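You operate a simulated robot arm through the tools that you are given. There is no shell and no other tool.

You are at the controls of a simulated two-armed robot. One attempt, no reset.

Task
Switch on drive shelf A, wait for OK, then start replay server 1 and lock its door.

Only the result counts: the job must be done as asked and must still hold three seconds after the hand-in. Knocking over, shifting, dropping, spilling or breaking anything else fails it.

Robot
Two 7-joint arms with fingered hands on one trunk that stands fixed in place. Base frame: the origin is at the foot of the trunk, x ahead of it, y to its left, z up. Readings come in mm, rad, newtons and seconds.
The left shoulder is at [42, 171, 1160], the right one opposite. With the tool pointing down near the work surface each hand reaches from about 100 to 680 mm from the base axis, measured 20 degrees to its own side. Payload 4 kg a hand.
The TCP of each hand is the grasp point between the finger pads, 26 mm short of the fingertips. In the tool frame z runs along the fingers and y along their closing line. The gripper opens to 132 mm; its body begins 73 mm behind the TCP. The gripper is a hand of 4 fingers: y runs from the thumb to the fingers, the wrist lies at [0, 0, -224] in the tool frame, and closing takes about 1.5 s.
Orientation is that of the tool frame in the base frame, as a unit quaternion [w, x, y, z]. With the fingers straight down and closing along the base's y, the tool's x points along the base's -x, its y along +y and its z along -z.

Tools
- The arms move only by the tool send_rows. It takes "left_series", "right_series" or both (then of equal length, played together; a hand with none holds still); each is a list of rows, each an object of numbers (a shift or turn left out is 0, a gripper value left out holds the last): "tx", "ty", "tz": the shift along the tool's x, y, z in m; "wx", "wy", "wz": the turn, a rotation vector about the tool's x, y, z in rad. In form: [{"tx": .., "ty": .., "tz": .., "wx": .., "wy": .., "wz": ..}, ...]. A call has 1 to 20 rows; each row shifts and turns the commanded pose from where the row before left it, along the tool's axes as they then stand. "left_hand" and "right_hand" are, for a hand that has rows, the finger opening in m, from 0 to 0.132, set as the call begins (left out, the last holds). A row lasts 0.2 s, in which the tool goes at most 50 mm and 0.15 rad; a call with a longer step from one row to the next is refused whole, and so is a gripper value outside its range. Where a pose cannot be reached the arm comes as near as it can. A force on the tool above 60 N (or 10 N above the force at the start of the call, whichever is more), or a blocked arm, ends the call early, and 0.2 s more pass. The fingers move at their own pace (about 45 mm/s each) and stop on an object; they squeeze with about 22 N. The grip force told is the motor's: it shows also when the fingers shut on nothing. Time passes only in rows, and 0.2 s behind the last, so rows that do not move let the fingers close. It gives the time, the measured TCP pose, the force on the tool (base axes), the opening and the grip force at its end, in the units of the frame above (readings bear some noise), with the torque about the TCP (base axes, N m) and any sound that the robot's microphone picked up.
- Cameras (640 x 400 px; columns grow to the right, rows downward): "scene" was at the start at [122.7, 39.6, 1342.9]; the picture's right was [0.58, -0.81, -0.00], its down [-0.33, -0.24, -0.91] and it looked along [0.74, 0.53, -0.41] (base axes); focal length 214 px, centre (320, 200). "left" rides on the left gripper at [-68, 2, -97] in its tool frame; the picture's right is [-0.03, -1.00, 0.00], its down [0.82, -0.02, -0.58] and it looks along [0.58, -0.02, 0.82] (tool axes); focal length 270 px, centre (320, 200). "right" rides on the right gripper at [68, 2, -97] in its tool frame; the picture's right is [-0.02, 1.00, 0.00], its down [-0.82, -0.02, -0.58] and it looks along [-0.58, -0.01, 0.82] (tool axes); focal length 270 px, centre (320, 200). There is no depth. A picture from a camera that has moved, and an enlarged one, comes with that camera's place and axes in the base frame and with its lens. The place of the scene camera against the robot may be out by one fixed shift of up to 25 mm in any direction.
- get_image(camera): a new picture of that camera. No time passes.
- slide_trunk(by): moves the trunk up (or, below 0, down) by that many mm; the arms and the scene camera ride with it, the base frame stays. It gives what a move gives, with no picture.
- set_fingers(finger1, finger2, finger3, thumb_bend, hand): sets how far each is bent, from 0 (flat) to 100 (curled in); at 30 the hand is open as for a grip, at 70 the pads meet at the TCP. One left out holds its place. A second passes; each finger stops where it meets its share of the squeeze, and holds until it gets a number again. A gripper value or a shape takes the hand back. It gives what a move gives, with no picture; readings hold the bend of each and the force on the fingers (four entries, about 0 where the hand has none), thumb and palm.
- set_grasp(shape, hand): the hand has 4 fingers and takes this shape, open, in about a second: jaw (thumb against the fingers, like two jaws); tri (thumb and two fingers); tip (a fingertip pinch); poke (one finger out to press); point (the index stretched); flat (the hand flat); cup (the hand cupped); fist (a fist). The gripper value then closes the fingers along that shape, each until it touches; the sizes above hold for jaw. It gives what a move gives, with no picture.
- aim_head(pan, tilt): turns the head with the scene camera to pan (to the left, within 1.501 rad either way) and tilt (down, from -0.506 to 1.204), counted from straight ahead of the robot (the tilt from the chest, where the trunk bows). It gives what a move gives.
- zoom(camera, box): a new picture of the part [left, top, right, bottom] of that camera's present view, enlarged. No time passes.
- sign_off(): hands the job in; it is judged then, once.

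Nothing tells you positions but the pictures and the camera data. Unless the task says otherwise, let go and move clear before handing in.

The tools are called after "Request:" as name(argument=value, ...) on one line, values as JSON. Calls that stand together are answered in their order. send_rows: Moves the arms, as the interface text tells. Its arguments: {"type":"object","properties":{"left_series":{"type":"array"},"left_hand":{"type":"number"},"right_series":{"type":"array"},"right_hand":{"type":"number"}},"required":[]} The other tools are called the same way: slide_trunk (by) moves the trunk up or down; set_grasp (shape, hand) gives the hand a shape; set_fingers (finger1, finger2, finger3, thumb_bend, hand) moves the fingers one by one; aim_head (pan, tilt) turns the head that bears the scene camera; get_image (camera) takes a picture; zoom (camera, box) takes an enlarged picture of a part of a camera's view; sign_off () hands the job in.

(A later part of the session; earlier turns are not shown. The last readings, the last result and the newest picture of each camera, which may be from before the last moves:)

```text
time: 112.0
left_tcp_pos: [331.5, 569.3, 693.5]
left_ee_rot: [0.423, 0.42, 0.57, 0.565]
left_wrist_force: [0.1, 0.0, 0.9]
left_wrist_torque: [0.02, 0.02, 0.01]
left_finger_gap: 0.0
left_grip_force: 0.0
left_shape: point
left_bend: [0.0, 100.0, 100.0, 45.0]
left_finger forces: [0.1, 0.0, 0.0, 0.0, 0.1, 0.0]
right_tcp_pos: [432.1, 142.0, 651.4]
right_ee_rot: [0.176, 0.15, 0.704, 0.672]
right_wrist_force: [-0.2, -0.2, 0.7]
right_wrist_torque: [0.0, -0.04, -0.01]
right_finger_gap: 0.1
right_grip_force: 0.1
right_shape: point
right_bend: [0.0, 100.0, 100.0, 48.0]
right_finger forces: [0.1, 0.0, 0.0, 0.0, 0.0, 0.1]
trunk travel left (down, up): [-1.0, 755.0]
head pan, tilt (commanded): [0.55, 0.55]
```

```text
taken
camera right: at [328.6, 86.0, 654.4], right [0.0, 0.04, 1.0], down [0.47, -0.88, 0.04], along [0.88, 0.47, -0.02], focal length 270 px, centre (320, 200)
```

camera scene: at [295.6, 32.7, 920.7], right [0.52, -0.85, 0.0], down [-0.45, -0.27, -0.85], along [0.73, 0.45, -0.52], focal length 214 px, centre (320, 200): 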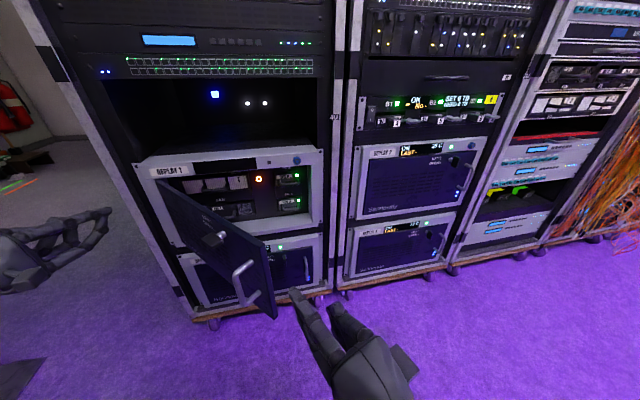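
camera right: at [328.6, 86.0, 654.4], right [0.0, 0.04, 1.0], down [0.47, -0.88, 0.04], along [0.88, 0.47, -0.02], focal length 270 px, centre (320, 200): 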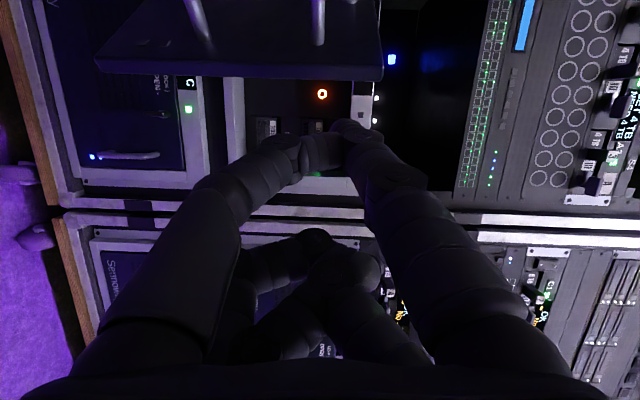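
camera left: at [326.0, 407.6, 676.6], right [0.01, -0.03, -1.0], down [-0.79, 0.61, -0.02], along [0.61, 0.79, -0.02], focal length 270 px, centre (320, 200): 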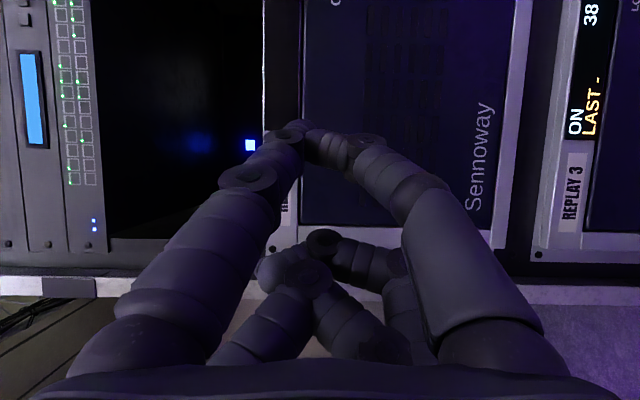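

The 90° roll is reachable, and this camera view clearly shows the orange button past the door's edge. I'll swing wide of the door edge and move toward the recess.

Request:
send_rows(right_series=[{"tx": -0.0297, "ty": -0.0022, "tz": 0.0225}, {"tx": -0.0297, "ty": -0.0022, "tz": 0.0225}, {"tx": -0.0297, "ty": -0.0022, "tz": 0.0225}, {"tx": 0.0036, "ty": -0.0005, "tz": 0.0355}, {"tx": 0.0036, "ty": -0.0005, "tz": 0.0355}, {"tx": 0.0036, "ty": -0.0005, "tz": 0.0355}, {}])

Request:
get_image(camera="right")

Request:
get_image(camera="scene")

```text
time: 113.7
left_tcp_pos: [330.2, 569.0, 693.9]
left_ee_rot: [0.423, 0.421, 0.57, 0.565]
left_wrist_force: [-0.2, 0.4, -0.3]
left_wrist_torque: [0.03, -0.03, 0.01]
left_finger_gap: 0.1
left_grip_force: 0.1
left_shape: point
left_bend: [0.0, 100.0, 100.0, 45.0]
left_finger forces: [0.0, 0.1, 0.1, 0.0, 0.0, 0.0]
right_tcp_pos: [582.3, 263.0, 641.2]
right_ee_rot: [0.177, 0.147, 0.705, 0.671]
right_wrist_force: [0.6, 1.1, 0.2]
right_wrist_torque: [0.02, -0.03, -0.02]
right_finger_gap: 0.0
right_grip_force: 0.1
right_shape: point
right_bend: [0.0, 100.0, 100.0, 46.0]
right_finger forces: [0.2, 0.1, 0.0, 0.1, 0.0, 0.0]
trunk travel left (down, up): [-1.0, 755.0]
head pan, tilt (commanded): [0.55, 0.55]
```

```text
taken
camera right: at [478.1, 207.1, 644.2], right [-0.01, 0.04, 1.0], down [0.47, -0.88, 0.04], along [0.88, 0.47, -0.02], focal length 270 px, centre (320, 200)
```

right: 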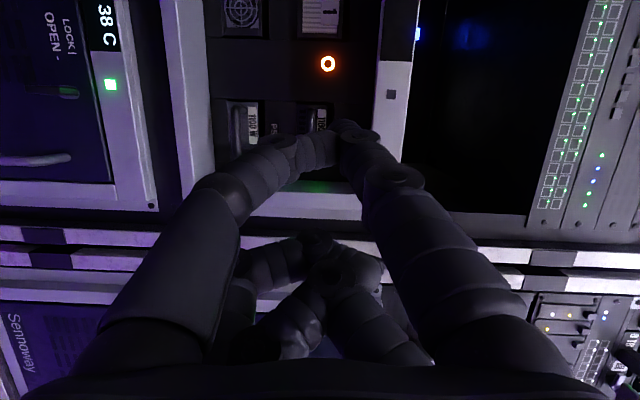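

```text
taken
camera scene: at [295.7, 32.7, 920.7], right [0.52, -0.85, 0.0], down [-0.45, -0.27, -0.85], along [0.73, 0.45, -0.52], focal length 214 px, centre (320, 200)
```

scene: 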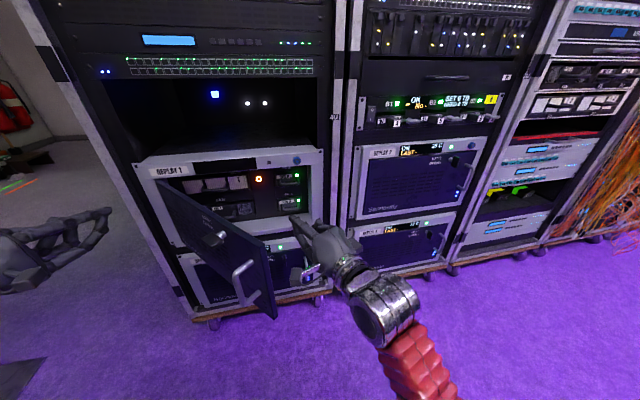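

The power button triangulates well now, to about (688, 507, 643) at n≈845. With this roll the curled fingers would hit the PS B handle, so I'll roll the other way so the hand's bulk sits to the left of the button.

Request:
send_rows(right_series=[{"wz": -0.15}, {"wz": -0.15}, {"wz": -0.15}, {"wz": -0.15}, {"wz": -0.15}, {"wz": -0.15}, {"wz": -0.15}, {"wz": -0.15}, {"wz": -0.15}, {"wz": -0.15}, {"wz": -0.15}, {"wz": -0.15}, {"wz": -0.15}, {"wz": -0.15}, {"wz": -0.15}, {"wz": -0.15}, {"wz": -0.15}, {"wz": -0.15}, {"wz": -0.15}, {"wz": -0.15}])

Request:
send_rows(right_series=[{"wz": -0.13}, {"wz": -0.13}, {"wz": -0.13}, {"wz": -0.13}, {"wz": -0.13}, {}])

Request:
get_image(camera="right")

Request:
get_image(camera="scene")

```text
time: 117.8
left_tcp_pos: [331.0, 568.8, 693.2]
left_ee_rot: [0.422, 0.42, 0.57, 0.566]
left_wrist_force: [0.2, -0.2, 0.3]
left_wrist_torque: [-0.01, -0.01, -0.01]
left_finger_gap: 0.0
left_grip_force: 0.0
left_shape: point
left_bend: [0.0, 100.0, 100.0, 45.0]
left_finger forces: [0.0, 0.0, 0.1, 0.0, 0.0, 0.1]
right_tcp_pos: [580.2, 261.3, 642.2]
right_ee_rot: [-0.682, 0.692, -0.197, 0.129]
right_wrist_force: [-0.3, 0.2, 0.4]
right_wrist_torque: [0.0, 0.01, 0.0]
right_finger_gap: 0.0
right_grip_force: 0.1
right_shape: point
right_bend: [0.0, 100.0, 100.0, 45.0]
right_finger forces: [0.0, 0.0, 0.0, 0.0, 0.1, 0.0]
trunk travel left (down, up): [-1.0, 755.0]
head pan, tilt (commanded): [0.55, 0.55]
```

```text
time: 119.2
left_tcp_pos: [331.4, 570.2, 693.2]
left_ee_rot: [0.424, 0.419, 0.57, 0.565]
left_wrist_force: [-0.3, -0.1, 0.1]
left_wrist_torque: [0.0, 0.01, 0.04]
left_finger_gap: 0.0
left_grip_force: 0.0
left_shape: point
left_bend: [0.0, 100.0, 100.0, 45.0]
left_finger forces: [0.0, 0.1, 0.0, 0.0, 0.0, 0.0]
right_tcp_pos: [580.8, 261.6, 640.8]
right_ee_rot: [-0.605, 0.719, 0.034, 0.341]
right_wrist_force: [0.6, 0.1, -0.7]
right_wrist_torque: [0.03, -0.01, 0.01]
right_finger_gap: 0.1
right_grip_force: 0.0
right_shape: point
right_bend: [0.0, 100.0, 100.0, 45.0]
right_finger forces: [0.1, 0.0, 0.1, 0.0, 0.0, 0.1]
trunk travel left (down, up): [-1.0, 755.0]
head pan, tilt (commanded): [0.55, 0.55]
```

```text
taken
camera right: at [591.0, 150.1, 679.9], right [0.44, -0.26, -0.86], down [-0.89, -0.22, -0.39], along [-0.08, 0.94, -0.32], focal length 270 px, centre (320, 200)
```

right: 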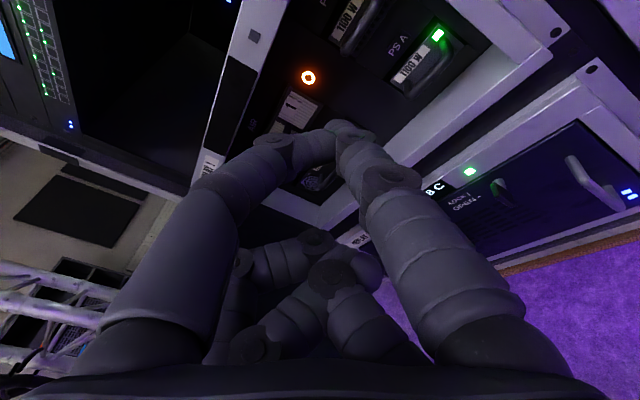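

```text
taken
camera scene: at [295.8, 32.8, 920.6], right [0.52, -0.85, 0.0], down [-0.45, -0.27, -0.85], along [0.73, 0.45, -0.52], focal length 214 px, centre (320, 200)
```

scene: 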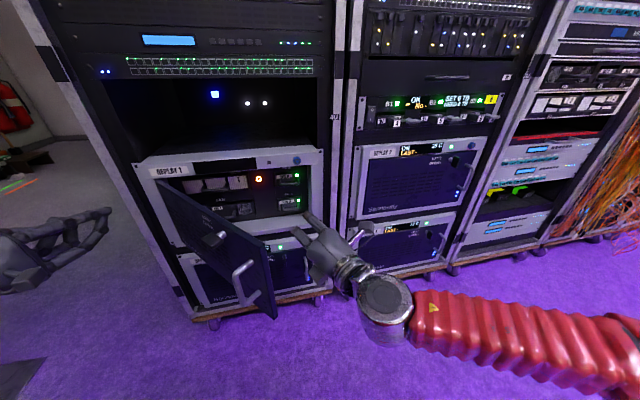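

Roll range is ample. I'll roll a bit further so the thumb knuckle drops below the bezel line, then check the view again.

Request:
send_rows(right_series=[{"wz": -0.125}, {"wz": -0.125}, {"wz": -0.125}, {"wz": -0.125}, {}])

Request:
get_image(camera="right")

```text
time: 120.5
left_tcp_pos: [331.6, 569.3, 692.7]
left_ee_rot: [0.423, 0.42, 0.57, 0.565]
left_wrist_force: [0.4, -0.5, 0.1]
left_wrist_torque: [0.01, 0.0, 0.0]
left_finger_gap: 0.1
left_grip_force: 0.0
left_shape: point
left_bend: [0.0, 100.0, 100.0, 45.0]
left_finger forces: [0.1, 0.0, 0.1, 0.0, 0.1, 0.0]
right_tcp_pos: [581.0, 261.0, 641.2]
right_ee_rot: [-0.502, 0.688, 0.211, 0.479]
right_wrist_force: [-0.5, 0.8, -0.3]
right_wrist_torque: [-0.01, 0.03, -0.01]
right_finger_gap: 0.0
right_grip_force: 0.1
right_shape: point
right_bend: [0.0, 100.0, 100.0, 45.0]
right_finger forces: [0.0, 0.0, 0.0, 0.1, 0.1, 0.0]
trunk travel left (down, up): [-1.0, 755.0]
head pan, tilt (commanded): [0.55, 0.55]
```

```text
taken
camera right: at [570.1, 161.6, 704.0], right [0.76, -0.4, -0.51], down [-0.64, -0.35, -0.68], along [0.09, 0.85, -0.53], focal length 270 px, centre (320, 200)
```

right: 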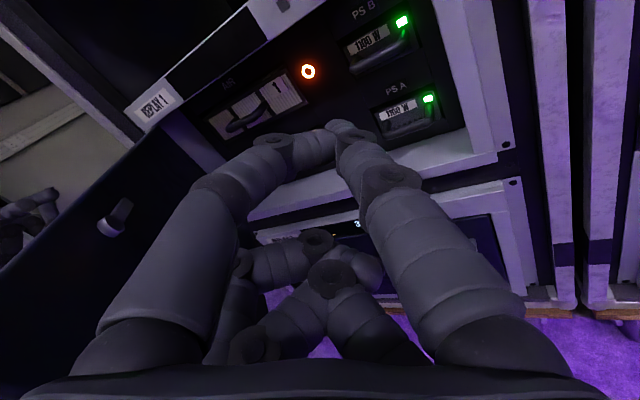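

The view is upright now, with the orange button, PS A/B and the filter all visible. The button is near n≈862, s≈127, z≈642. I'll shift sideways to line up and advance 150 mm.

Request:
send_rows(right_series=[{"tx": -0.0069, "ty": -0.013}, {"tx": -0.0069, "ty": -0.013}, {"tz": 0.03}, {"tz": 0.03}, {"tz": 0.03}, {"tz": 0.03}, {}])

Request:
get_image(camera="right")

Request:
get_image(camera="scene")

```text
time: 122.0
left_tcp_pos: [330.0, 569.5, 694.1]
left_ee_rot: [0.423, 0.421, 0.57, 0.565]
left_wrist_force: [0.1, -0.4, -0.6]
left_wrist_torque: [-0.01, 0.02, 0.03]
left_finger_gap: 0.0
left_grip_force: 0.1
left_shape: point
left_bend: [0.0, 100.0, 100.0, 44.0]
left_finger forces: [0.1, 0.0, 0.0, 0.0, 0.0, 0.0]
right_tcp_pos: [607.5, 381.3, 639.1]
right_ee_rot: [-0.503, 0.689, 0.21, 0.478]
right_wrist_force: [-0.9, 0.5, -0.1]
right_wrist_torque: [-0.01, 0.0, 0.0]
right_finger_gap: 0.1
right_grip_force: 0.0
right_shape: point
right_bend: [0.0, 100.0, 100.0, 45.0]
right_finger forces: [0.0, 0.0, 0.0, 0.0, 0.0, 0.0]
trunk travel left (down, up): [-1.0, 755.0]
head pan, tilt (commanded): [0.55, 0.55]
```

```text
taken
camera right: at [597.1, 282.1, 701.0], right [0.76, -0.4, -0.51], down [-0.64, -0.35, -0.68], along [0.09, 0.85, -0.53], focal length 270 px, centre (320, 200)
```

right: 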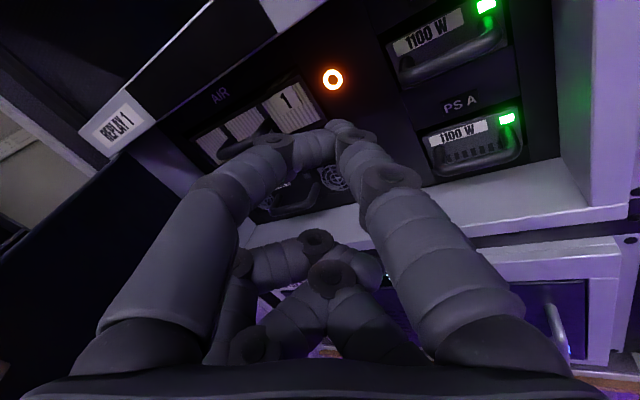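

```text
taken
camera scene: at [295.8, 32.8, 920.6], right [0.52, -0.85, 0.0], down [-0.45, -0.27, -0.85], along [0.73, 0.45, -0.52], focal length 214 px, centre (320, 200)
```

scene: 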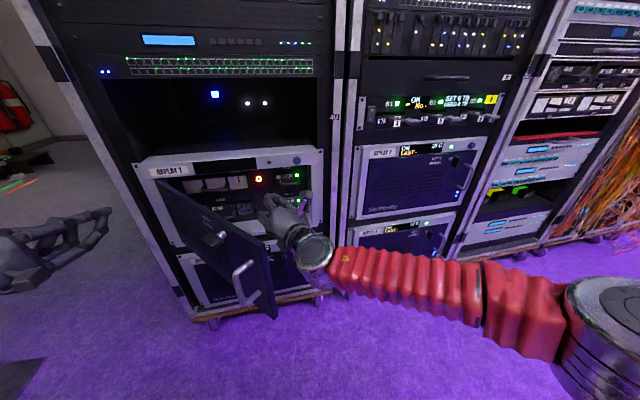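

The arm still has room. The button is about 123 mm straight ahead of the fingertip, so I'll advance 95 mm more.

Request:
send_rows(right_series=[{"tx": -0.002, "ty": 0.0017, "tz": 0.019}, {"tz": 0.019}, {"tz": 0.019}, {"tz": 0.019}, {"tz": 0.019}, {}])

Request:
get_image(camera="right")

Request:
zoom(camera="scene", box=[150, 150, 340, 260])

```text
time: 123.7
left_tcp_pos: [331.8, 569.2, 692.9]
left_ee_rot: [0.423, 0.42, 0.57, 0.565]
left_wrist_force: [-0.6, 0.4, -0.1]
left_wrist_torque: [0.03, -0.02, 0.01]
left_finger_gap: 0.1
left_grip_force: 0.0
left_shape: point
left_bend: [0.0, 100.0, 100.0, 45.0]
left_finger forces: [0.0, 0.0, 0.0, 0.0, 0.0, 0.0]
right_tcp_pos: [667.8, 421.4, 628.2]
right_ee_rot: [-0.492, 0.695, 0.198, 0.486]
right_wrist_force: [0.1, 0.5, 0.3]
right_wrist_torque: [0.01, 0.02, 0.0]
right_finger_gap: 0.0
right_grip_force: 0.1
right_shape: point
right_bend: [0.0, 100.0, 100.0, 45.0]
right_finger forces: [0.1, 0.1, 0.1, 0.0, 0.0, 0.0]
right hand out of reach, approached as far as the arm can: row 4, 5
trunk travel left (down, up): [-1.0, 755.0]
head pan, tilt (commanded): [0.55, 0.55]
stopped in row 6 (right hand): the arm was blocked; the commanded pose is now the measured one
```

```text
taken
camera right: at [653.9, 322.6, 691.5], right [0.74, -0.43, -0.51], down [-0.66, -0.33, -0.67], along [0.12, 0.84, -0.53], focal length 270 px, centre (320, 200)
```

right: 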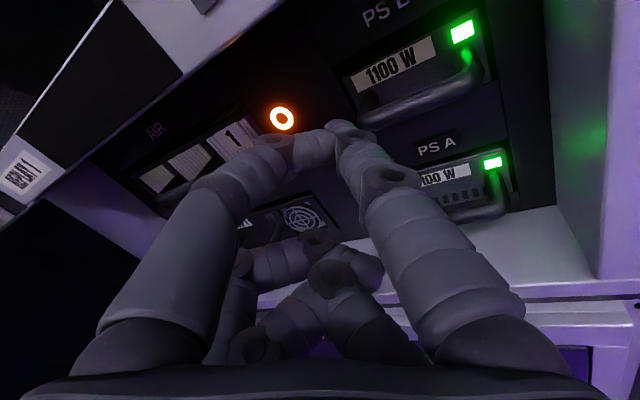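

```text
3.37 times, centred on (245, 205) of scene
camera zoom: at [295.9, 32.8, 920.6], right [0.52, -0.85, 0.0], down [-0.45, -0.27, -0.85], along [0.73, 0.45, -0.52], focal length 722 px, centre (573, 183)
```

zoom: 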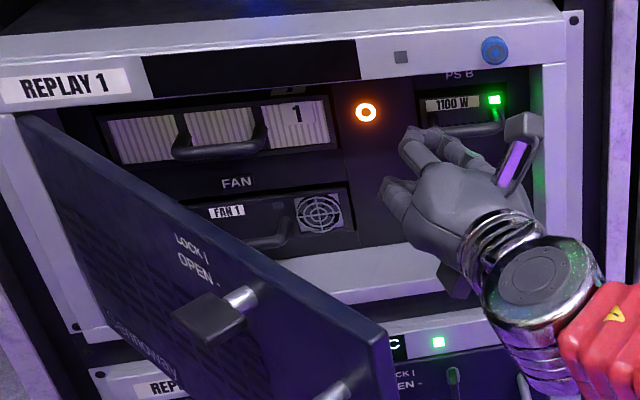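

The right arm has hit a limit about 60 mm short. I'll look at its overall posture to see whether it is fully stretched or just at a joint limit.

Request:
aim_head(pan=0.1, tilt=0.75)

Request:
get_image(camera="scene")

```text
time: 124.5
left_tcp_pos: [331.0, 568.9, 694.2]
left_ee_rot: [0.423, 0.42, 0.57, 0.565]
left_wrist_force: [0.1, 1.0, 0.4]
left_wrist_torque: [0.03, -0.01, 0.0]
left_finger_gap: 0.2
left_grip_force: 0.0
left_shape: point
left_bend: [0.0, 100.0, 100.0, 45.0]
left_finger forces: [0.0, 0.0, 0.0, 0.0, 0.0, 0.0]
right_tcp_pos: [668.7, 422.2, 629.9]
right_ee_rot: [-0.492, 0.694, 0.198, 0.487]
right_wrist_force: [-0.2, 0.0, -0.2]
right_wrist_torque: [0.02, -0.01, 0.01]
right_finger_gap: 0.0
right_grip_force: 0.1
right_shape: point
right_bend: [0.0, 100.0, 100.0, 45.0]
right_finger forces: [0.0, 0.0, 0.0, 0.0, 0.0, 0.1]
trunk travel left (down, up): [-1.0, 755.0]
head pan, tilt (commanded): [0.099, 0.75]
```

```text
taken
camera scene: at [301.7, -5.8, 903.3], right [0.1, -0.99, 0.0], down [-0.68, -0.07, -0.73], along [0.73, 0.07, -0.68], focal length 214 px, centre (320, 200)
```

scene: 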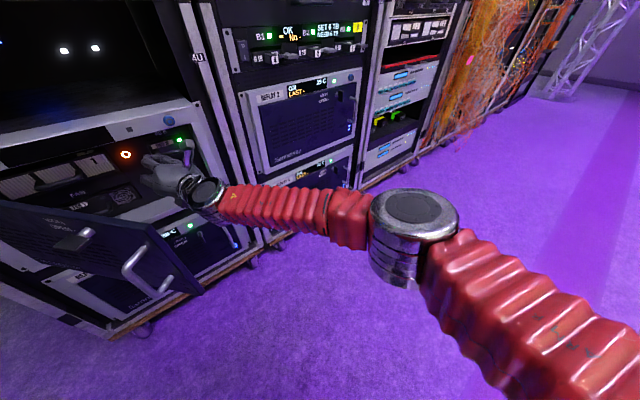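

The right arm is bent but at a joint limit, so it can't reach that far across. The left arm could reach the button if the door is opened further. First I'll withdraw the right hand from the recess along the line it came in.

Request:
send_rows(right_series=[{"tz": -0.02}, {"tz": -0.03}, {"tz": -0.03}, {"tz": -0.03}, {"tz": -0.03}, {"tz": -0.03}, {"tz": -0.03}])

Request:
aim_head(pan=0.95, tilt=0.75)

Request:
get_image(camera="scene")

```text
time: 126.2
left_tcp_pos: [330.3, 569.3, 692.9]
left_ee_rot: [0.423, 0.42, 0.571, 0.565]
left_wrist_force: [0.8, -0.4, 0.0]
left_wrist_torque: [0.01, -0.03, 0.0]
left_finger_gap: 0.1
left_grip_force: 0.0
left_shape: point
left_bend: [0.0, 100.0, 100.0, 45.0]
left_finger forces: [0.0, 0.1, 0.0, 0.0, 0.0, 0.0]
right_tcp_pos: [569.1, 249.0, 638.5]
right_ee_rot: [-0.493, 0.694, 0.2, 0.485]
right_wrist_force: [-0.3, -1.0, -0.4]
right_wrist_torque: [-0.01, 0.03, -0.01]
right_finger_gap: 0.0
right_grip_force: 0.1
right_shape: point
right_bend: [0.0, 100.0, 100.0, 45.0]
right_finger forces: [0.0, 0.0, 0.1, 0.0, 0.0, 0.0]
trunk travel left (down, up): [-1.0, 755.0]
head pan, tilt (commanded): [0.099, 0.75]
```

```text
time: 127.3
left_tcp_pos: [330.0, 568.3, 694.7]
left_ee_rot: [0.423, 0.421, 0.571, 0.564]
left_wrist_force: [-1.0, 0.8, -0.2]
left_wrist_torque: [0.01, 0.02, 0.05]
left_finger_gap: 0.2
left_grip_force: 0.1
left_shape: point
left_bend: [0.0, 100.0, 100.0, 45.0]
left_finger forces: [0.0, 0.1, 0.0, 0.1, 0.0, 0.0]
right_tcp_pos: [570.5, 248.9, 638.0]
right_ee_rot: [-0.494, 0.693, 0.199, 0.486]
right_wrist_force: [0.3, -0.3, -0.6]
right_wrist_torque: [0.01, -0.01, 0.0]
right_finger_gap: 0.1
right_grip_force: 0.0
right_shape: point
right_bend: [0.0, 100.0, 100.0, 45.0]
right_finger forces: [0.1, 0.1, 0.0, 0.0, 0.1, 0.0]
trunk travel left (down, up): [-1.0, 755.0]
head pan, tilt (commanded): [0.949, 0.75]
```

```text
taken
camera scene: at [267.5, 53.2, 903.3], right [0.81, -0.58, 0.0], down [-0.4, -0.55, -0.73], along [0.43, 0.59, -0.68], focal length 214 px, centre (320, 200)
```

scene: 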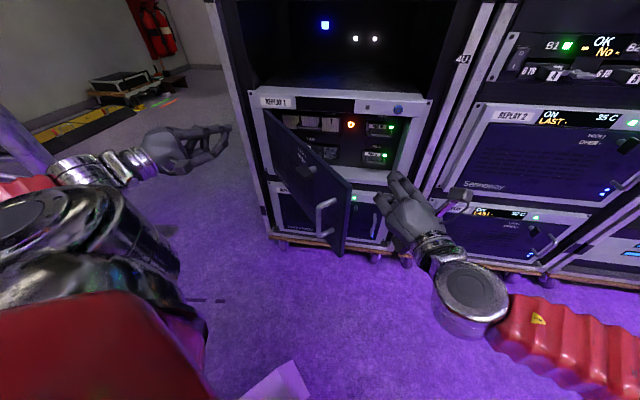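

The right hand is clear. Plan: raise the trunk for working room, pull the right arm back, then use the left hand pointing down from above to push the door fully open from its inner side.

Request:
slide_trunk(by=288)

Request:
send_rows(right_series=[{"tz": -0.04}, {"tz": -0.04}, {"tz": -0.04}, {"tz": -0.04}, {"tz": -0.04}])

Request:
get_image(camera="scene")

```text
time: 130.2
left_tcp_pos: [331.6, 569.7, 981.0]
left_ee_rot: [0.424, 0.42, 0.57, 0.565]
left_wrist_force: [0.6, 0.5, -0.4]
left_wrist_torque: [-0.01, -0.02, 0.0]
left_finger_gap: 0.0
left_grip_force: 0.1
left_shape: point
left_bend: [0.0, 100.0, 100.0, 45.0]
left_finger forces: [0.0, 0.0, 0.0, 0.0, 0.0, 0.0]
right_tcp_pos: [569.1, 249.1, 925.7]
right_ee_rot: [-0.493, 0.693, 0.2, 0.486]
right_wrist_force: [0.3, 1.1, -0.7]
right_wrist_torque: [0.02, 0.0, 0.0]
right_finger_gap: 0.0
right_grip_force: 0.0
right_shape: point
right_bend: [0.0, 100.0, 100.0, 45.0]
right_finger forces: [0.0, 0.1, 0.0, 0.1, 0.0, 0.0]
trunk travel left (down, up): [-289.0, 467.0]
head pan, tilt (commanded): [0.949, 0.75]
```

```text
time: 131.4
left_tcp_pos: [332.3, 569.0, 982.2]
left_ee_rot: [0.423, 0.42, 0.57, 0.566]
left_wrist_force: [0.6, 1.0, 1.0]
left_wrist_torque: [0.02, 0.0, -0.03]
left_finger_gap: 0.0
left_grip_force: 0.1
left_shape: point
left_bend: [0.0, 100.0, 100.0, 45.0]
left_finger forces: [0.0, 0.1, 0.0, 0.1, 0.1, 0.0]
right_tcp_pos: [473.7, 73.3, 934.2]
right_ee_rot: [-0.493, 0.693, 0.2, 0.486]
right_wrist_force: [0.1, 0.4, -0.8]
right_wrist_torque: [0.03, 0.0, 0.02]
right_finger_gap: 0.0
right_grip_force: 0.1
right_shape: point
right_bend: [0.0, 100.0, 100.0, 45.0]
right_finger forces: [0.0, 0.1, 0.1, 0.0, 0.0, 0.0]
trunk travel left (down, up): [-289.0, 467.0]
head pan, tilt (commanded): [0.949, 0.75]
```

```text
taken
camera scene: at [125.4, 52.9, 1211.7], right [0.81, -0.58, 0.0], down [-0.4, -0.55, -0.73], along [0.43, 0.59, -0.68], focal length 214 px, centre (320, 200)
```

scene: 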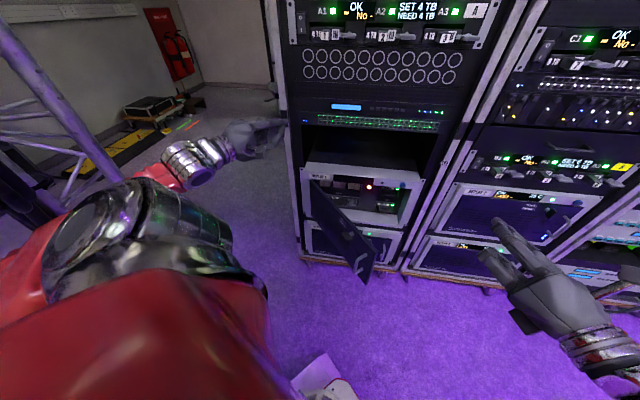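

Both hands are clear with more room now. I'll pitch the left hand to point straight down while moving it in front of the rack, well above the door.

Request:
send_rows(left_series=[{"tx": -0.013, "ty": -0.0257, "tz": 0.0141, "wx": 0.1428}, {"tx": -0.013, "ty": -0.0235, "tz": 0.013, "wx": 0.1428}, {"tx": -0.013, "ty": -0.0214, "tz": 0.0117, "wx": 0.1428}, {"tx": -0.013, "ty": -0.0195, "tz": 0.01, "wx": 0.1428}, {"tx": -0.013, "ty": -0.0178, "tz": 0.0081, "wx": 0.1428}, {"tx": -0.013, "ty": -0.0165, "tz": 0.006, "wx": 0.1428}, {"tx": -0.013, "ty": -0.0154, "tz": 0.0037, "wx": 0.1428}, {"tx": -0.013, "ty": -0.0147, "tz": 0.0014, "wx": 0.1428}, {"tx": -0.013, "ty": -0.0144, "tz": -0.0011, "wx": 0.1428}, {"tx": -0.013, "ty": -0.0145, "tz": -0.0036, "wx": 0.1428}, {"tx": -0.013, "ty": -0.0148, "tz": -0.0061, "wx": 0.1428}, {}])

Request:
get_image(camera="scene")

Request:
get_image(camera="left")

```text
time: 134.0
left_tcp_pos: [327.8, 417.5, 826.2]
left_ee_rot: [0.001, 0.596, 0.803, -0.004]
left_wrist_force: [-0.1, -0.2, -0.7]
left_wrist_torque: [-0.01, 0.02, 0.04]
left_finger_gap: 0.0
left_grip_force: 0.1
left_shape: point
left_bend: [0.0, 100.0, 100.0, 45.0]
left_finger forces: [0.1, 0.0, 0.1, 0.0, 0.0, 0.0]
right_tcp_pos: [474.1, 72.5, 935.2]
right_ee_rot: [-0.494, 0.693, 0.2, 0.486]
right_wrist_force: [0.1, -0.6, 0.4]
right_wrist_torque: [-0.01, -0.01, -0.01]
right_finger_gap: 0.3
right_grip_force: 0.1
right_shape: point
right_bend: [0.0, 100.0, 100.0, 45.0]
right_finger forces: [0.0, 0.0, 0.0, 0.1, 0.0, 0.1]
trunk travel left (down, up): [-289.0, 467.0]
head pan, tilt (commanded): [0.949, 0.75]
```

```text
taken
camera scene: at [125.9, 53.1, 1211.6], right [0.81, -0.58, 0.0], down [-0.4, -0.55, -0.73], along [0.42, 0.59, -0.68], focal length 214 px, centre (320, 200)
```

scene: 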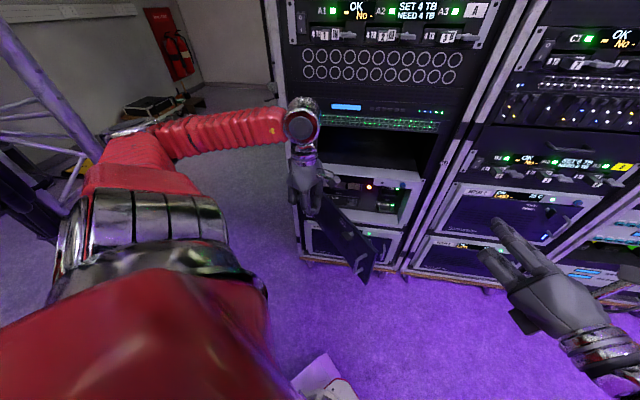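

```text
taken
camera left: at [349.7, 352.9, 922.9], right [-0.95, -0.31, 0.0], down [-0.25, 0.78, 0.57], along [-0.18, 0.54, -0.82], focal length 270 px, centre (320, 200)
```

left: 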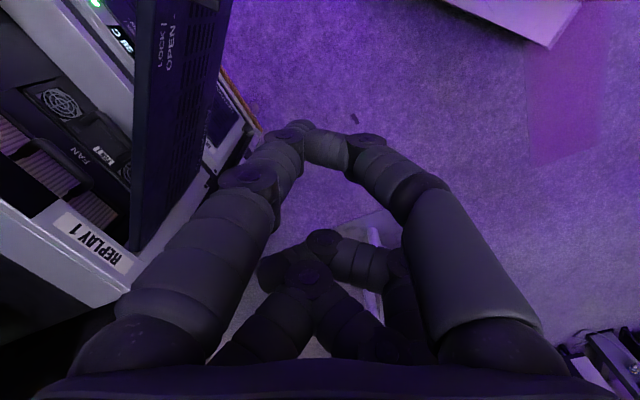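

The left hand points straight down with its elbow high, and its camera looks down on the door's top edge. I'll carry it over the door to the inner side and lower the fingers beside the inner face.

Request:
send_rows(left_series=[{"tx": -0.0233, "ty": 0.024}, {"tx": -0.0233, "ty": 0.024}, {"tx": -0.0233, "ty": 0.024}, {"tx": -0.0233, "ty": 0.024}, {"tx": -0.0233, "ty": 0.024}, {"tx": -0.0233, "ty": 0.024}, {}])

Request:
get_image(camera="left")

Request:
get_image(camera="scene")

```text
time: 135.6
left_tcp_pos: [507.4, 325.4, 828.2]
left_ee_rot: [0.002, 0.596, 0.803, -0.003]
left_wrist_force: [-0.7, -0.6, 0.2]
left_wrist_torque: [0.0, 0.0, 0.03]
left_finger_gap: 0.0
left_grip_force: 0.1
left_shape: point
left_bend: [0.0, 100.0, 100.0, 44.0]
left_finger forces: [0.0, 0.0, 0.0, 0.0, 0.0, 0.1]
right_tcp_pos: [474.5, 72.0, 935.9]
right_ee_rot: [-0.493, 0.694, 0.199, 0.486]
right_wrist_force: [0.6, -0.6, -0.5]
right_wrist_torque: [0.01, 0.0, -0.05]
right_finger_gap: 0.0
right_grip_force: 0.1
right_shape: point
right_bend: [0.0, 100.0, 100.0, 45.0]
right_finger forces: [0.0, 0.0, 0.0, 0.1, 0.1, 0.0]
trunk travel left (down, up): [-289.0, 467.0]
head pan, tilt (commanded): [0.949, 0.75]
```

```text
taken
camera left: at [528.2, 261.5, 924.2], right [-0.95, -0.31, 0.0], down [-0.26, 0.78, 0.57], along [-0.18, 0.54, -0.82], focal length 270 px, centre (320, 200)
```

left: 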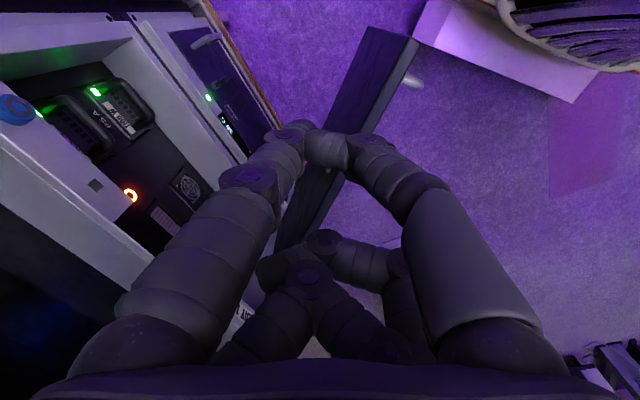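

```text
taken
camera scene: at [126.0, 53.1, 1211.6], right [0.81, -0.58, 0.0], down [-0.4, -0.55, -0.73], along [0.42, 0.59, -0.68], focal length 214 px, centre (320, 200)
```

scene: 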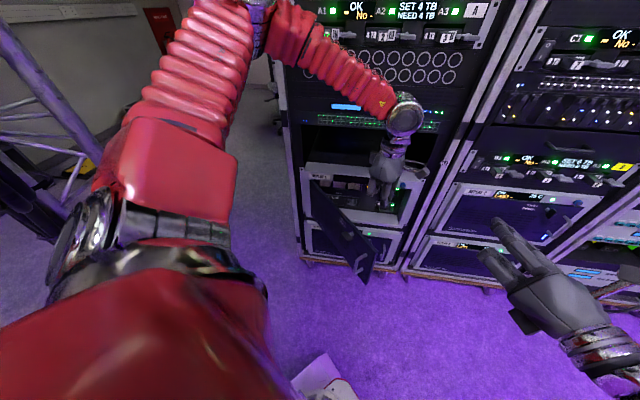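

This elbow-high posture works well, and I can see the power button in the left camera too. I'll lower the fingers beside the door's inner face and start pushing it open.

Request:
send_rows(left_series=[{"tz": 0.0345}, {"tz": 0.0345}, {"tz": 0.0345}, {"tz": 0.0345}, {}])

Request:
send_rows(left_series=[{"tx": 0.0067, "ty": -0.0175}, {"tx": 0.0067, "ty": -0.0175}, {"tx": 0.0067, "ty": -0.0175}, {"tx": 0.0093, "ty": -0.017}, {"tx": 0.0093, "ty": -0.017}, {"tx": 0.0093, "ty": -0.017}])

Request:
get_image(camera="left")

Request:
get_image(camera="scene")

```text
time: 136.8
left_tcp_pos: [509.5, 325.8, 687.2]
left_ee_rot: [0.002, 0.596, 0.803, -0.003]
left_wrist_force: [0.8, -0.2, -0.2]
left_wrist_torque: [0.01, -0.02, -0.01]
left_finger_gap: 0.1
left_grip_force: 0.1
left_shape: point
left_bend: [0.0, 100.0, 100.0, 45.0]
left_finger forces: [0.0, 0.0, 0.0, 0.1, 0.0, 0.1]
right_tcp_pos: [475.0, 72.6, 935.0]
right_ee_rot: [-0.493, 0.694, 0.199, 0.486]
right_wrist_force: [0.6, 0.1, -0.4]
right_wrist_torque: [-0.03, 0.0, 0.0]
right_finger_gap: 0.1
right_grip_force: 0.2
right_shape: point
right_bend: [0.0, 100.0, 100.0, 45.0]
right_finger forces: [0.0, 0.1, 0.0, 0.0, 0.0, 0.0]
trunk travel left (down, up): [-289.0, 467.0]
head pan, tilt (commanded): [0.949, 0.75]
```

```text
time: 138.2
left_tcp_pos: [395.1, 343.6, 690.1]
left_ee_rot: [0.003, 0.596, 0.803, -0.003]
left_wrist_force: [-0.9, -0.5, 0.5]
left_wrist_torque: [0.0, 0.0, 0.0]
left_finger_gap: 0.1
left_grip_force: 0.0
left_shape: point
left_bend: [0.0, 100.0, 100.0, 45.0]
left_finger forces: [0.0, 0.0, 0.1, 0.1, 0.0, 0.0]
right_tcp_pos: [474.7, 72.3, 935.8]
right_ee_rot: [-0.494, 0.693, 0.2, 0.486]
right_wrist_force: [0.2, 0.0, 0.8]
right_wrist_torque: [-0.05, -0.02, 0.03]
right_finger_gap: 0.0
right_grip_force: 0.0
right_shape: point
right_bend: [0.0, 100.0, 100.0, 45.0]
right_finger forces: [0.0, 0.1, 0.1, 0.0, 0.1, 0.0]
trunk travel left (down, up): [-289.0, 467.0]
head pan, tilt (commanded): [0.949, 0.75]
```

```text
taken
camera left: at [416.1, 279.0, 786.6], right [-0.95, -0.31, 0.0], down [-0.26, 0.78, 0.57], along [-0.18, 0.54, -0.82], focal length 270 px, centre (320, 200)
```

left: 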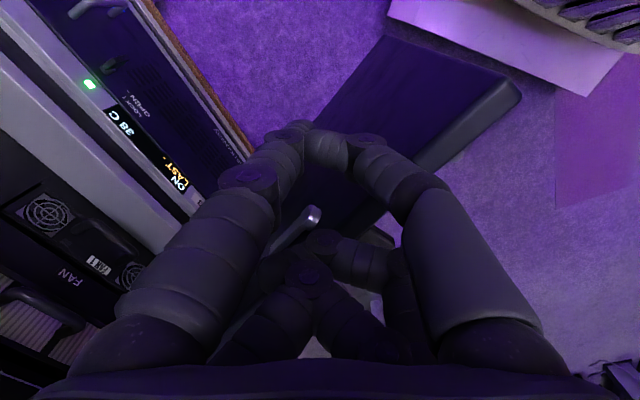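

```text
taken
camera scene: at [126.0, 53.2, 1211.6], right [0.81, -0.58, 0.0], down [-0.4, -0.55, -0.73], along [0.43, 0.59, -0.68], focal length 214 px, centre (320, 200)
```

scene: 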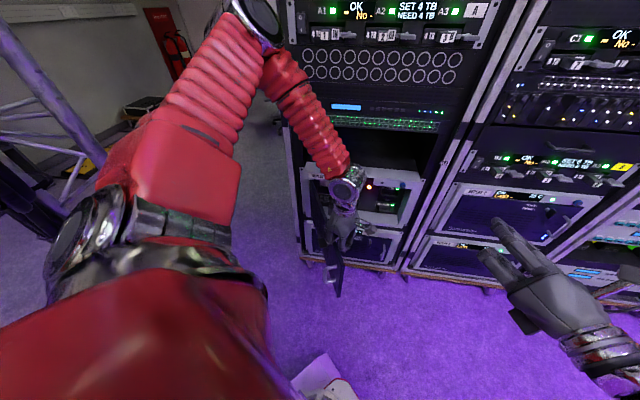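

The door is swinging freely, now around 70°. I'll continue pushing along the arc.

Request:
send_rows(left_series=[{"tx": 0.0122, "ty": -0.0151}, {"tx": 0.0122, "ty": -0.0151}, {"tx": 0.0122, "ty": -0.0151}, {"tx": 0.0146, "ty": -0.0126}, {"tx": 0.0146, "ty": -0.0126}, {"tx": 0.0146, "ty": -0.0126}])

Request:
get_image(camera="left")

Request:
get_image(camera="scene")

```text
time: 139.6
left_tcp_pos: [292.5, 393.4, 688.8]
left_ee_rot: [0.002, 0.596, 0.803, -0.004]
left_wrist_force: [1.1, -0.8, 0.6]
left_wrist_torque: [0.01, 0.02, 0.0]
left_finger_gap: 0.0
left_grip_force: 0.0
left_shape: point
left_bend: [0.0, 100.0, 100.0, 45.0]
left_finger forces: [0.1, 0.0, 0.0, 0.1, 0.0, 0.0]
right_tcp_pos: [473.1, 73.4, 935.9]
right_ee_rot: [-0.494, 0.693, 0.199, 0.486]
right_wrist_force: [0.1, -1.1, 0.5]
right_wrist_torque: [0.0, 0.02, -0.02]
right_finger_gap: 0.2
right_grip_force: 0.1
right_shape: point
right_bend: [0.0, 100.0, 100.0, 45.0]
right_finger forces: [0.0, 0.0, 0.0, 0.0, 0.1, 0.1]
trunk travel left (down, up): [-289.0, 467.0]
head pan, tilt (commanded): [0.949, 0.75]
```

```text
taken
camera left: at [312.1, 330.0, 786.5], right [-0.95, -0.31, 0.0], down [-0.26, 0.78, 0.57], along [-0.18, 0.54, -0.82], focal length 270 px, centre (320, 200)
```

left: 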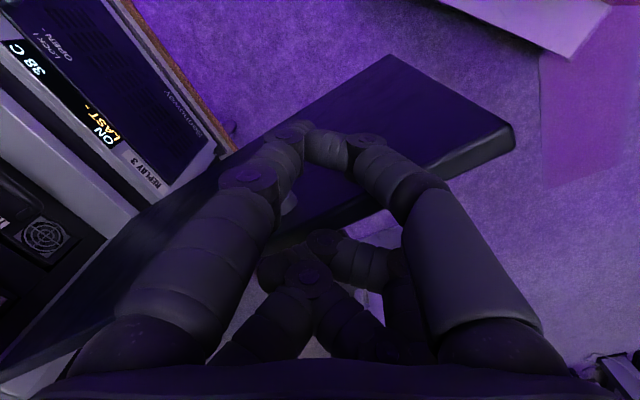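

```text
taken
camera scene: at [125.8, 53.2, 1211.6], right [0.81, -0.58, 0.0], down [-0.4, -0.55, -0.73], along [0.43, 0.59, -0.68], focal length 214 px, centre (320, 200)
```

scene: 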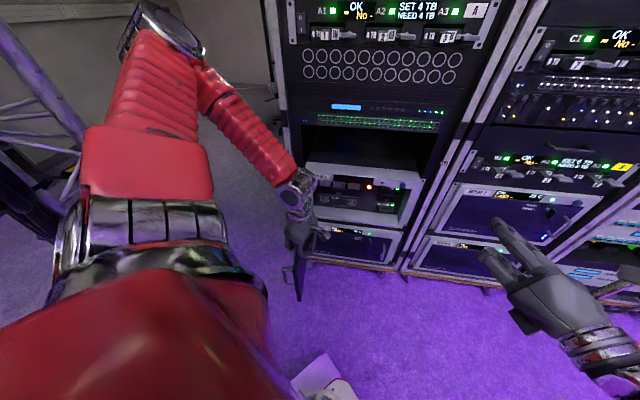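

The door is at about 90°. I'll nudge it a little more, lift the hand clear of the door, and bring it back in front of the recess.

Request:
send_rows(left_series=[{"tx": 0.0166, "ty": -0.01}, {"tx": 0.0166, "ty": -0.01}, {"tx": -0.01, "ty": 0.006}, {"tz": -0.035}, {"tz": -0.035}, {"tz": -0.035}, {"tz": -0.035}, {"tx": -0.0306, "ty": 0.0294}, {"tx": -0.0306, "ty": 0.0294}, {"tx": -0.0306, "ty": 0.0294}, {"tx": -0.0306, "ty": 0.0294}, {"tx": -0.0306, "ty": 0.0294}, {"tx": -0.0306, "ty": 0.0294}, {}])

Request:
get_image(camera="scene")

Request:
get_image(camera="left")

```text
time: 142.6
left_tcp_pos: [496.1, 289.7, 828.5]
left_ee_rot: [0.003, 0.596, 0.803, -0.004]
left_wrist_force: [-0.2, 0.1, 0.1]
left_wrist_torque: [-0.02, 0.0, 0.0]
left_finger_gap: 0.1
left_grip_force: 0.2
left_shape: point
left_bend: [0.0, 100.0, 100.0, 45.0]
left_finger forces: [0.0, 0.0, 0.0, 0.0, 0.0, 0.0]
right_tcp_pos: [473.9, 73.0, 935.1]
right_ee_rot: [-0.493, 0.693, 0.2, 0.486]
right_wrist_force: [0.1, -0.5, -0.2]
right_wrist_torque: [0.01, 0.02, 0.03]
right_finger_gap: 0.0
right_grip_force: 0.0
right_shape: point
right_bend: [0.0, 100.0, 100.0, 45.0]
right_finger forces: [0.0, 0.1, 0.0, 0.1, 0.0, 0.1]
trunk travel left (down, up): [-289.0, 467.0]
head pan, tilt (commanded): [0.949, 0.75]
```

```text
taken
camera scene: at [125.8, 53.3, 1211.7], right [0.81, -0.58, 0.0], down [-0.4, -0.56, -0.73], along [0.42, 0.59, -0.68], focal length 214 px, centre (320, 200)
```

scene: 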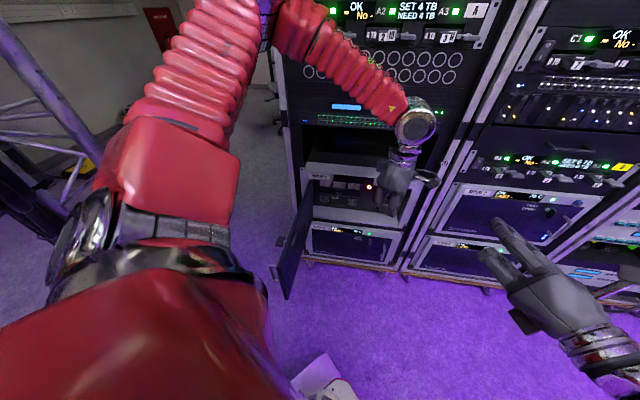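

```text
taken
camera left: at [515.3, 225.3, 925.5], right [-0.95, -0.31, 0.0], down [-0.26, 0.78, 0.57], along [-0.18, 0.54, -0.82], focal length 270 px, centre (320, 200)
```

left: 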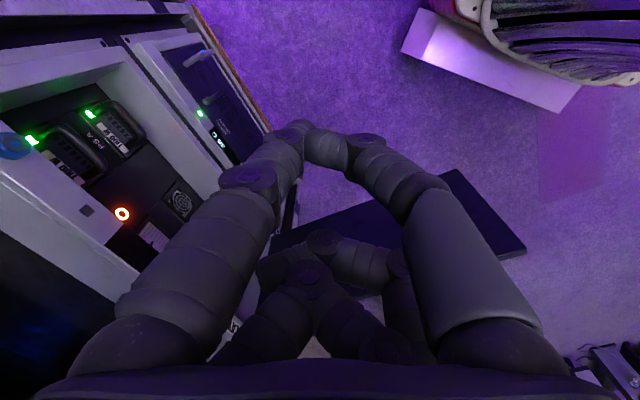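

The door now stands at about 95°. I'll move the right hand further aside, lower the trunk 100 mm, and yaw the left hand so it will face straight into the recess.

Request:
send_rows(right_series=[{"tx": 0.0057, "ty": 0.0122, "tz": -0.0268}, {"tx": 0.0057, "ty": 0.0122, "tz": -0.0268}, {"tx": 0.0057, "ty": 0.0122, "tz": -0.0268}, {"tx": 0.0057, "ty": 0.0122, "tz": -0.0268}], left_series=[{"wz": -0.127}, {"wz": -0.127}, {"wz": -0.127}, {"wz": -0.127}])

Request:
slide_trunk(by=-100)

Request:
get_image(camera="scene")

Request:
get_image(camera="left")

```text
time: 143.6
left_tcp_pos: [495.5, 288.0, 830.2]
left_ee_rot: [0.002, 0.375, 0.927, -0.003]
left_wrist_force: [0.1, 0.3, -0.5]
left_wrist_torque: [0.01, 0.01, -0.02]
left_finger_gap: 0.1
left_grip_force: 0.0
left_shape: point
left_bend: [0.0, 100.0, 100.0, 45.0]
left_finger forces: [0.1, 0.1, 0.0, 0.1, 0.0, 0.0]
right_tcp_pos: [468.4, -49.0, 933.9]
right_ee_rot: [-0.494, 0.693, 0.201, 0.485]
right_wrist_force: [0.4, -0.5, -0.2]
right_wrist_torque: [-0.03, -0.01, -0.01]
right_finger_gap: 0.4
right_grip_force: 0.0
right_shape: point
right_bend: [0.0, 100.0, 100.0, 45.0]
right_finger forces: [0.1, 0.0, 0.0, 0.0, 0.1, 0.0]
trunk travel left (down, up): [-289.0, 467.0]
head pan, tilt (commanded): [0.949, 0.75]
```

```text
time: 144.9
left_tcp_pos: [494.3, 288.2, 730.3]
left_ee_rot: [0.001, 0.376, 0.927, -0.003]
left_wrist_force: [-0.8, -0.3, -0.5]
left_wrist_torque: [0.02, 0.01, 0.03]
left_finger_gap: 0.1
left_grip_force: 0.1
left_shape: point
left_bend: [0.0, 100.0, 100.0, 45.0]
left_finger forces: [0.0, 0.1, 0.0, 0.0, 0.1, 0.1]
right_tcp_pos: [469.4, -46.1, 835.7]
right_ee_rot: [-0.493, 0.693, 0.199, 0.487]
right_wrist_force: [-0.2, 0.5, -0.2]
right_wrist_torque: [-0.02, 0.03, -0.03]
right_finger_gap: 0.1
right_grip_force: 0.0
right_shape: point
right_bend: [0.0, 100.0, 100.0, 45.0]
right_finger forces: [0.1, 0.1, 0.0, 0.0, 0.1, 0.0]
trunk travel left (down, up): [-189.0, 567.0]
head pan, tilt (commanded): [0.949, 0.75]
```

```text
taken
camera scene: at [167.6, 53.1, 1107.9], right [0.81, -0.58, 0.0], down [-0.4, -0.55, -0.73], along [0.43, 0.59, -0.68], focal length 214 px, centre (320, 200)
```

scene: 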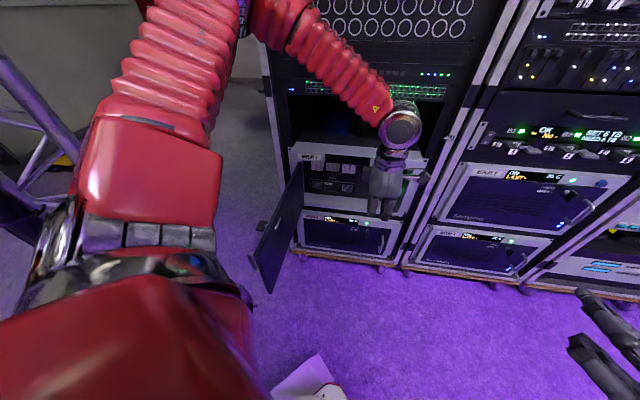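

```text
taken
camera left: at [543.7, 243.0, 827.0], right [-0.68, -0.74, 0.0], down [-0.6, 0.56, 0.57], along [-0.42, 0.39, -0.82], focal length 270 px, centre (320, 200)
```

left: 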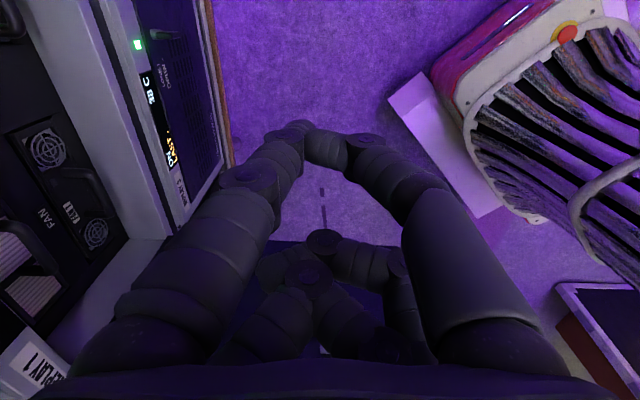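

The left hand's forward axis now faces the recess at about 46° yaw. I'll pitch it up toward horizontal while lowering the wrist, ending about 110 mm short of the button.

Request:
send_rows(left_series=[{"tx": 0.0034, "ty": 0.0244, "tz": 0.0223, "wx": -0.1361}, {"tx": 0.0034, "ty": 0.0212, "tz": 0.0213, "wx": -0.1361}, {"tx": 0.0034, "ty": 0.018, "tz": 0.0198, "wx": -0.1361}, {"tx": 0.0034, "ty": 0.0152, "tz": 0.0179, "wx": -0.1361}, {"tx": 0.0034, "ty": 0.0127, "tz": 0.0157, "wx": -0.1361}])

Request:
get_image(camera="scene")

```text
time: 146.2
left_tcp_pos: [559.3, 380.4, 656.6]
left_ee_rot: [0.126, 0.354, 0.875, 0.306]
left_wrist_force: [-0.5, 0.1, -0.5]
left_wrist_torque: [0.03, 0.0, 0.0]
left_finger_gap: 0.0
left_grip_force: 0.1
left_shape: point
left_bend: [0.0, 100.0, 100.0, 45.0]
left_finger forces: [0.0, 0.0, 0.0, 0.0, 0.0, 0.0]
right_tcp_pos: [470.2, -46.1, 835.0]
right_ee_rot: [-0.493, 0.694, 0.2, 0.486]
right_wrist_force: [0.3, 0.4, -0.8]
right_wrist_torque: [0.0, -0.01, 0.01]
right_finger_gap: 0.0
right_grip_force: 0.1
right_shape: point
right_bend: [0.0, 100.0, 100.0, 45.0]
right_finger forces: [0.0, 0.1, 0.1, 0.0, 0.0, 0.1]
trunk travel left (down, up): [-189.0, 567.0]
head pan, tilt (commanded): [0.949, 0.75]
```

```text
taken
camera scene: at [168.4, 53.2, 1107.6], right [0.81, -0.58, 0.0], down [-0.4, -0.55, -0.73], along [0.42, 0.59, -0.68], focal length 214 px, centre (320, 200)
```

scene: 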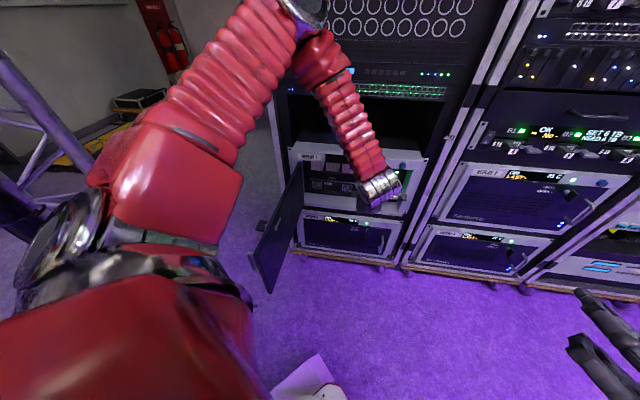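

The arm is comfortable with its elbow high and well clear. I'll finish the pitch to near horizontal.

Request:
send_rows(left_series=[{"tx": 0.0034, "ty": 0.0103, "tz": 0.0131, "wx": -0.1361}, {"tx": 0.0034, "ty": 0.0085, "tz": 0.0102, "wx": -0.1361}, {"tx": 0.0034, "ty": 0.007, "tz": 0.0071, "wx": -0.1361}, {"tx": 0.0034, "ty": 0.006, "tz": 0.0039, "wx": -0.1361}, {"tx": 0.0034, "ty": 0.0054, "tz": 0.0006, "wx": -0.1361}, {}])

Request:
get_image(camera="left")

Request:
get_image(camera="scene")

```text
time: 147.6
left_tcp_pos: [580.6, 427.9, 662.1]
left_ee_rot: [0.237, 0.291, 0.722, 0.581]
left_wrist_force: [-0.3, 0.2, 0.3]
left_wrist_torque: [-0.01, 0.01, -0.03]
left_finger_gap: 0.2
left_grip_force: 0.2
left_shape: point
left_bend: [0.0, 100.0, 100.0, 45.0]
left_finger forces: [0.0, 0.0, 0.0, 0.1, 0.1, 0.0]
right_tcp_pos: [471.6, -46.6, 835.4]
right_ee_rot: [-0.494, 0.693, 0.199, 0.485]
right_wrist_force: [-0.4, 0.2, 0.2]
right_wrist_torque: [0.03, 0.0, -0.03]
right_finger_gap: 0.1
right_grip_force: 0.1
right_shape: point
right_bend: [0.0, 100.0, 100.0, 45.0]
right_finger forces: [0.0, 0.1, 0.1, 0.0, 0.0, 0.1]
trunk travel left (down, up): [-189.0, 567.0]
head pan, tilt (commanded): [0.949, 0.75]
```

```text
taken
camera left: at [563.1, 311.6, 683.0], right [-0.13, -0.17, -0.98], down [-0.98, 0.16, 0.1], along [0.14, 0.97, -0.19], focal length 270 px, centre (320, 200)
```

left: 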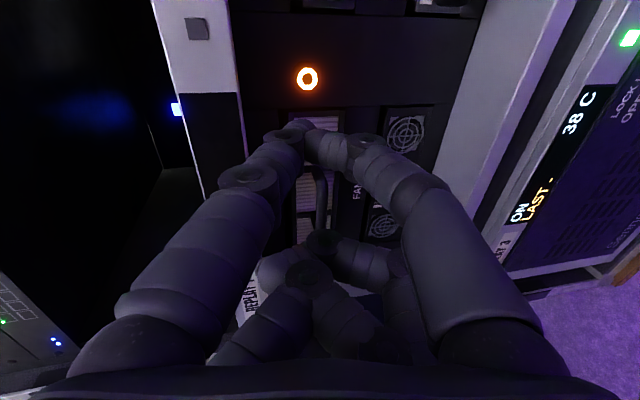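

```text
taken
camera scene: at [168.2, 53.2, 1107.7], right [0.81, -0.58, 0.0], down [-0.4, -0.55, -0.73], along [0.42, 0.59, -0.68], focal length 214 px, centre (320, 200)
```

scene: 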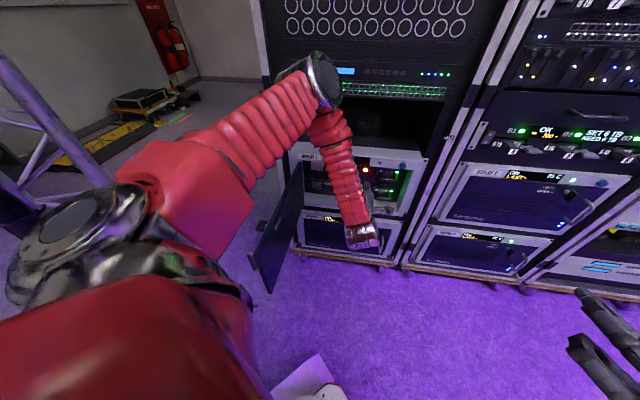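

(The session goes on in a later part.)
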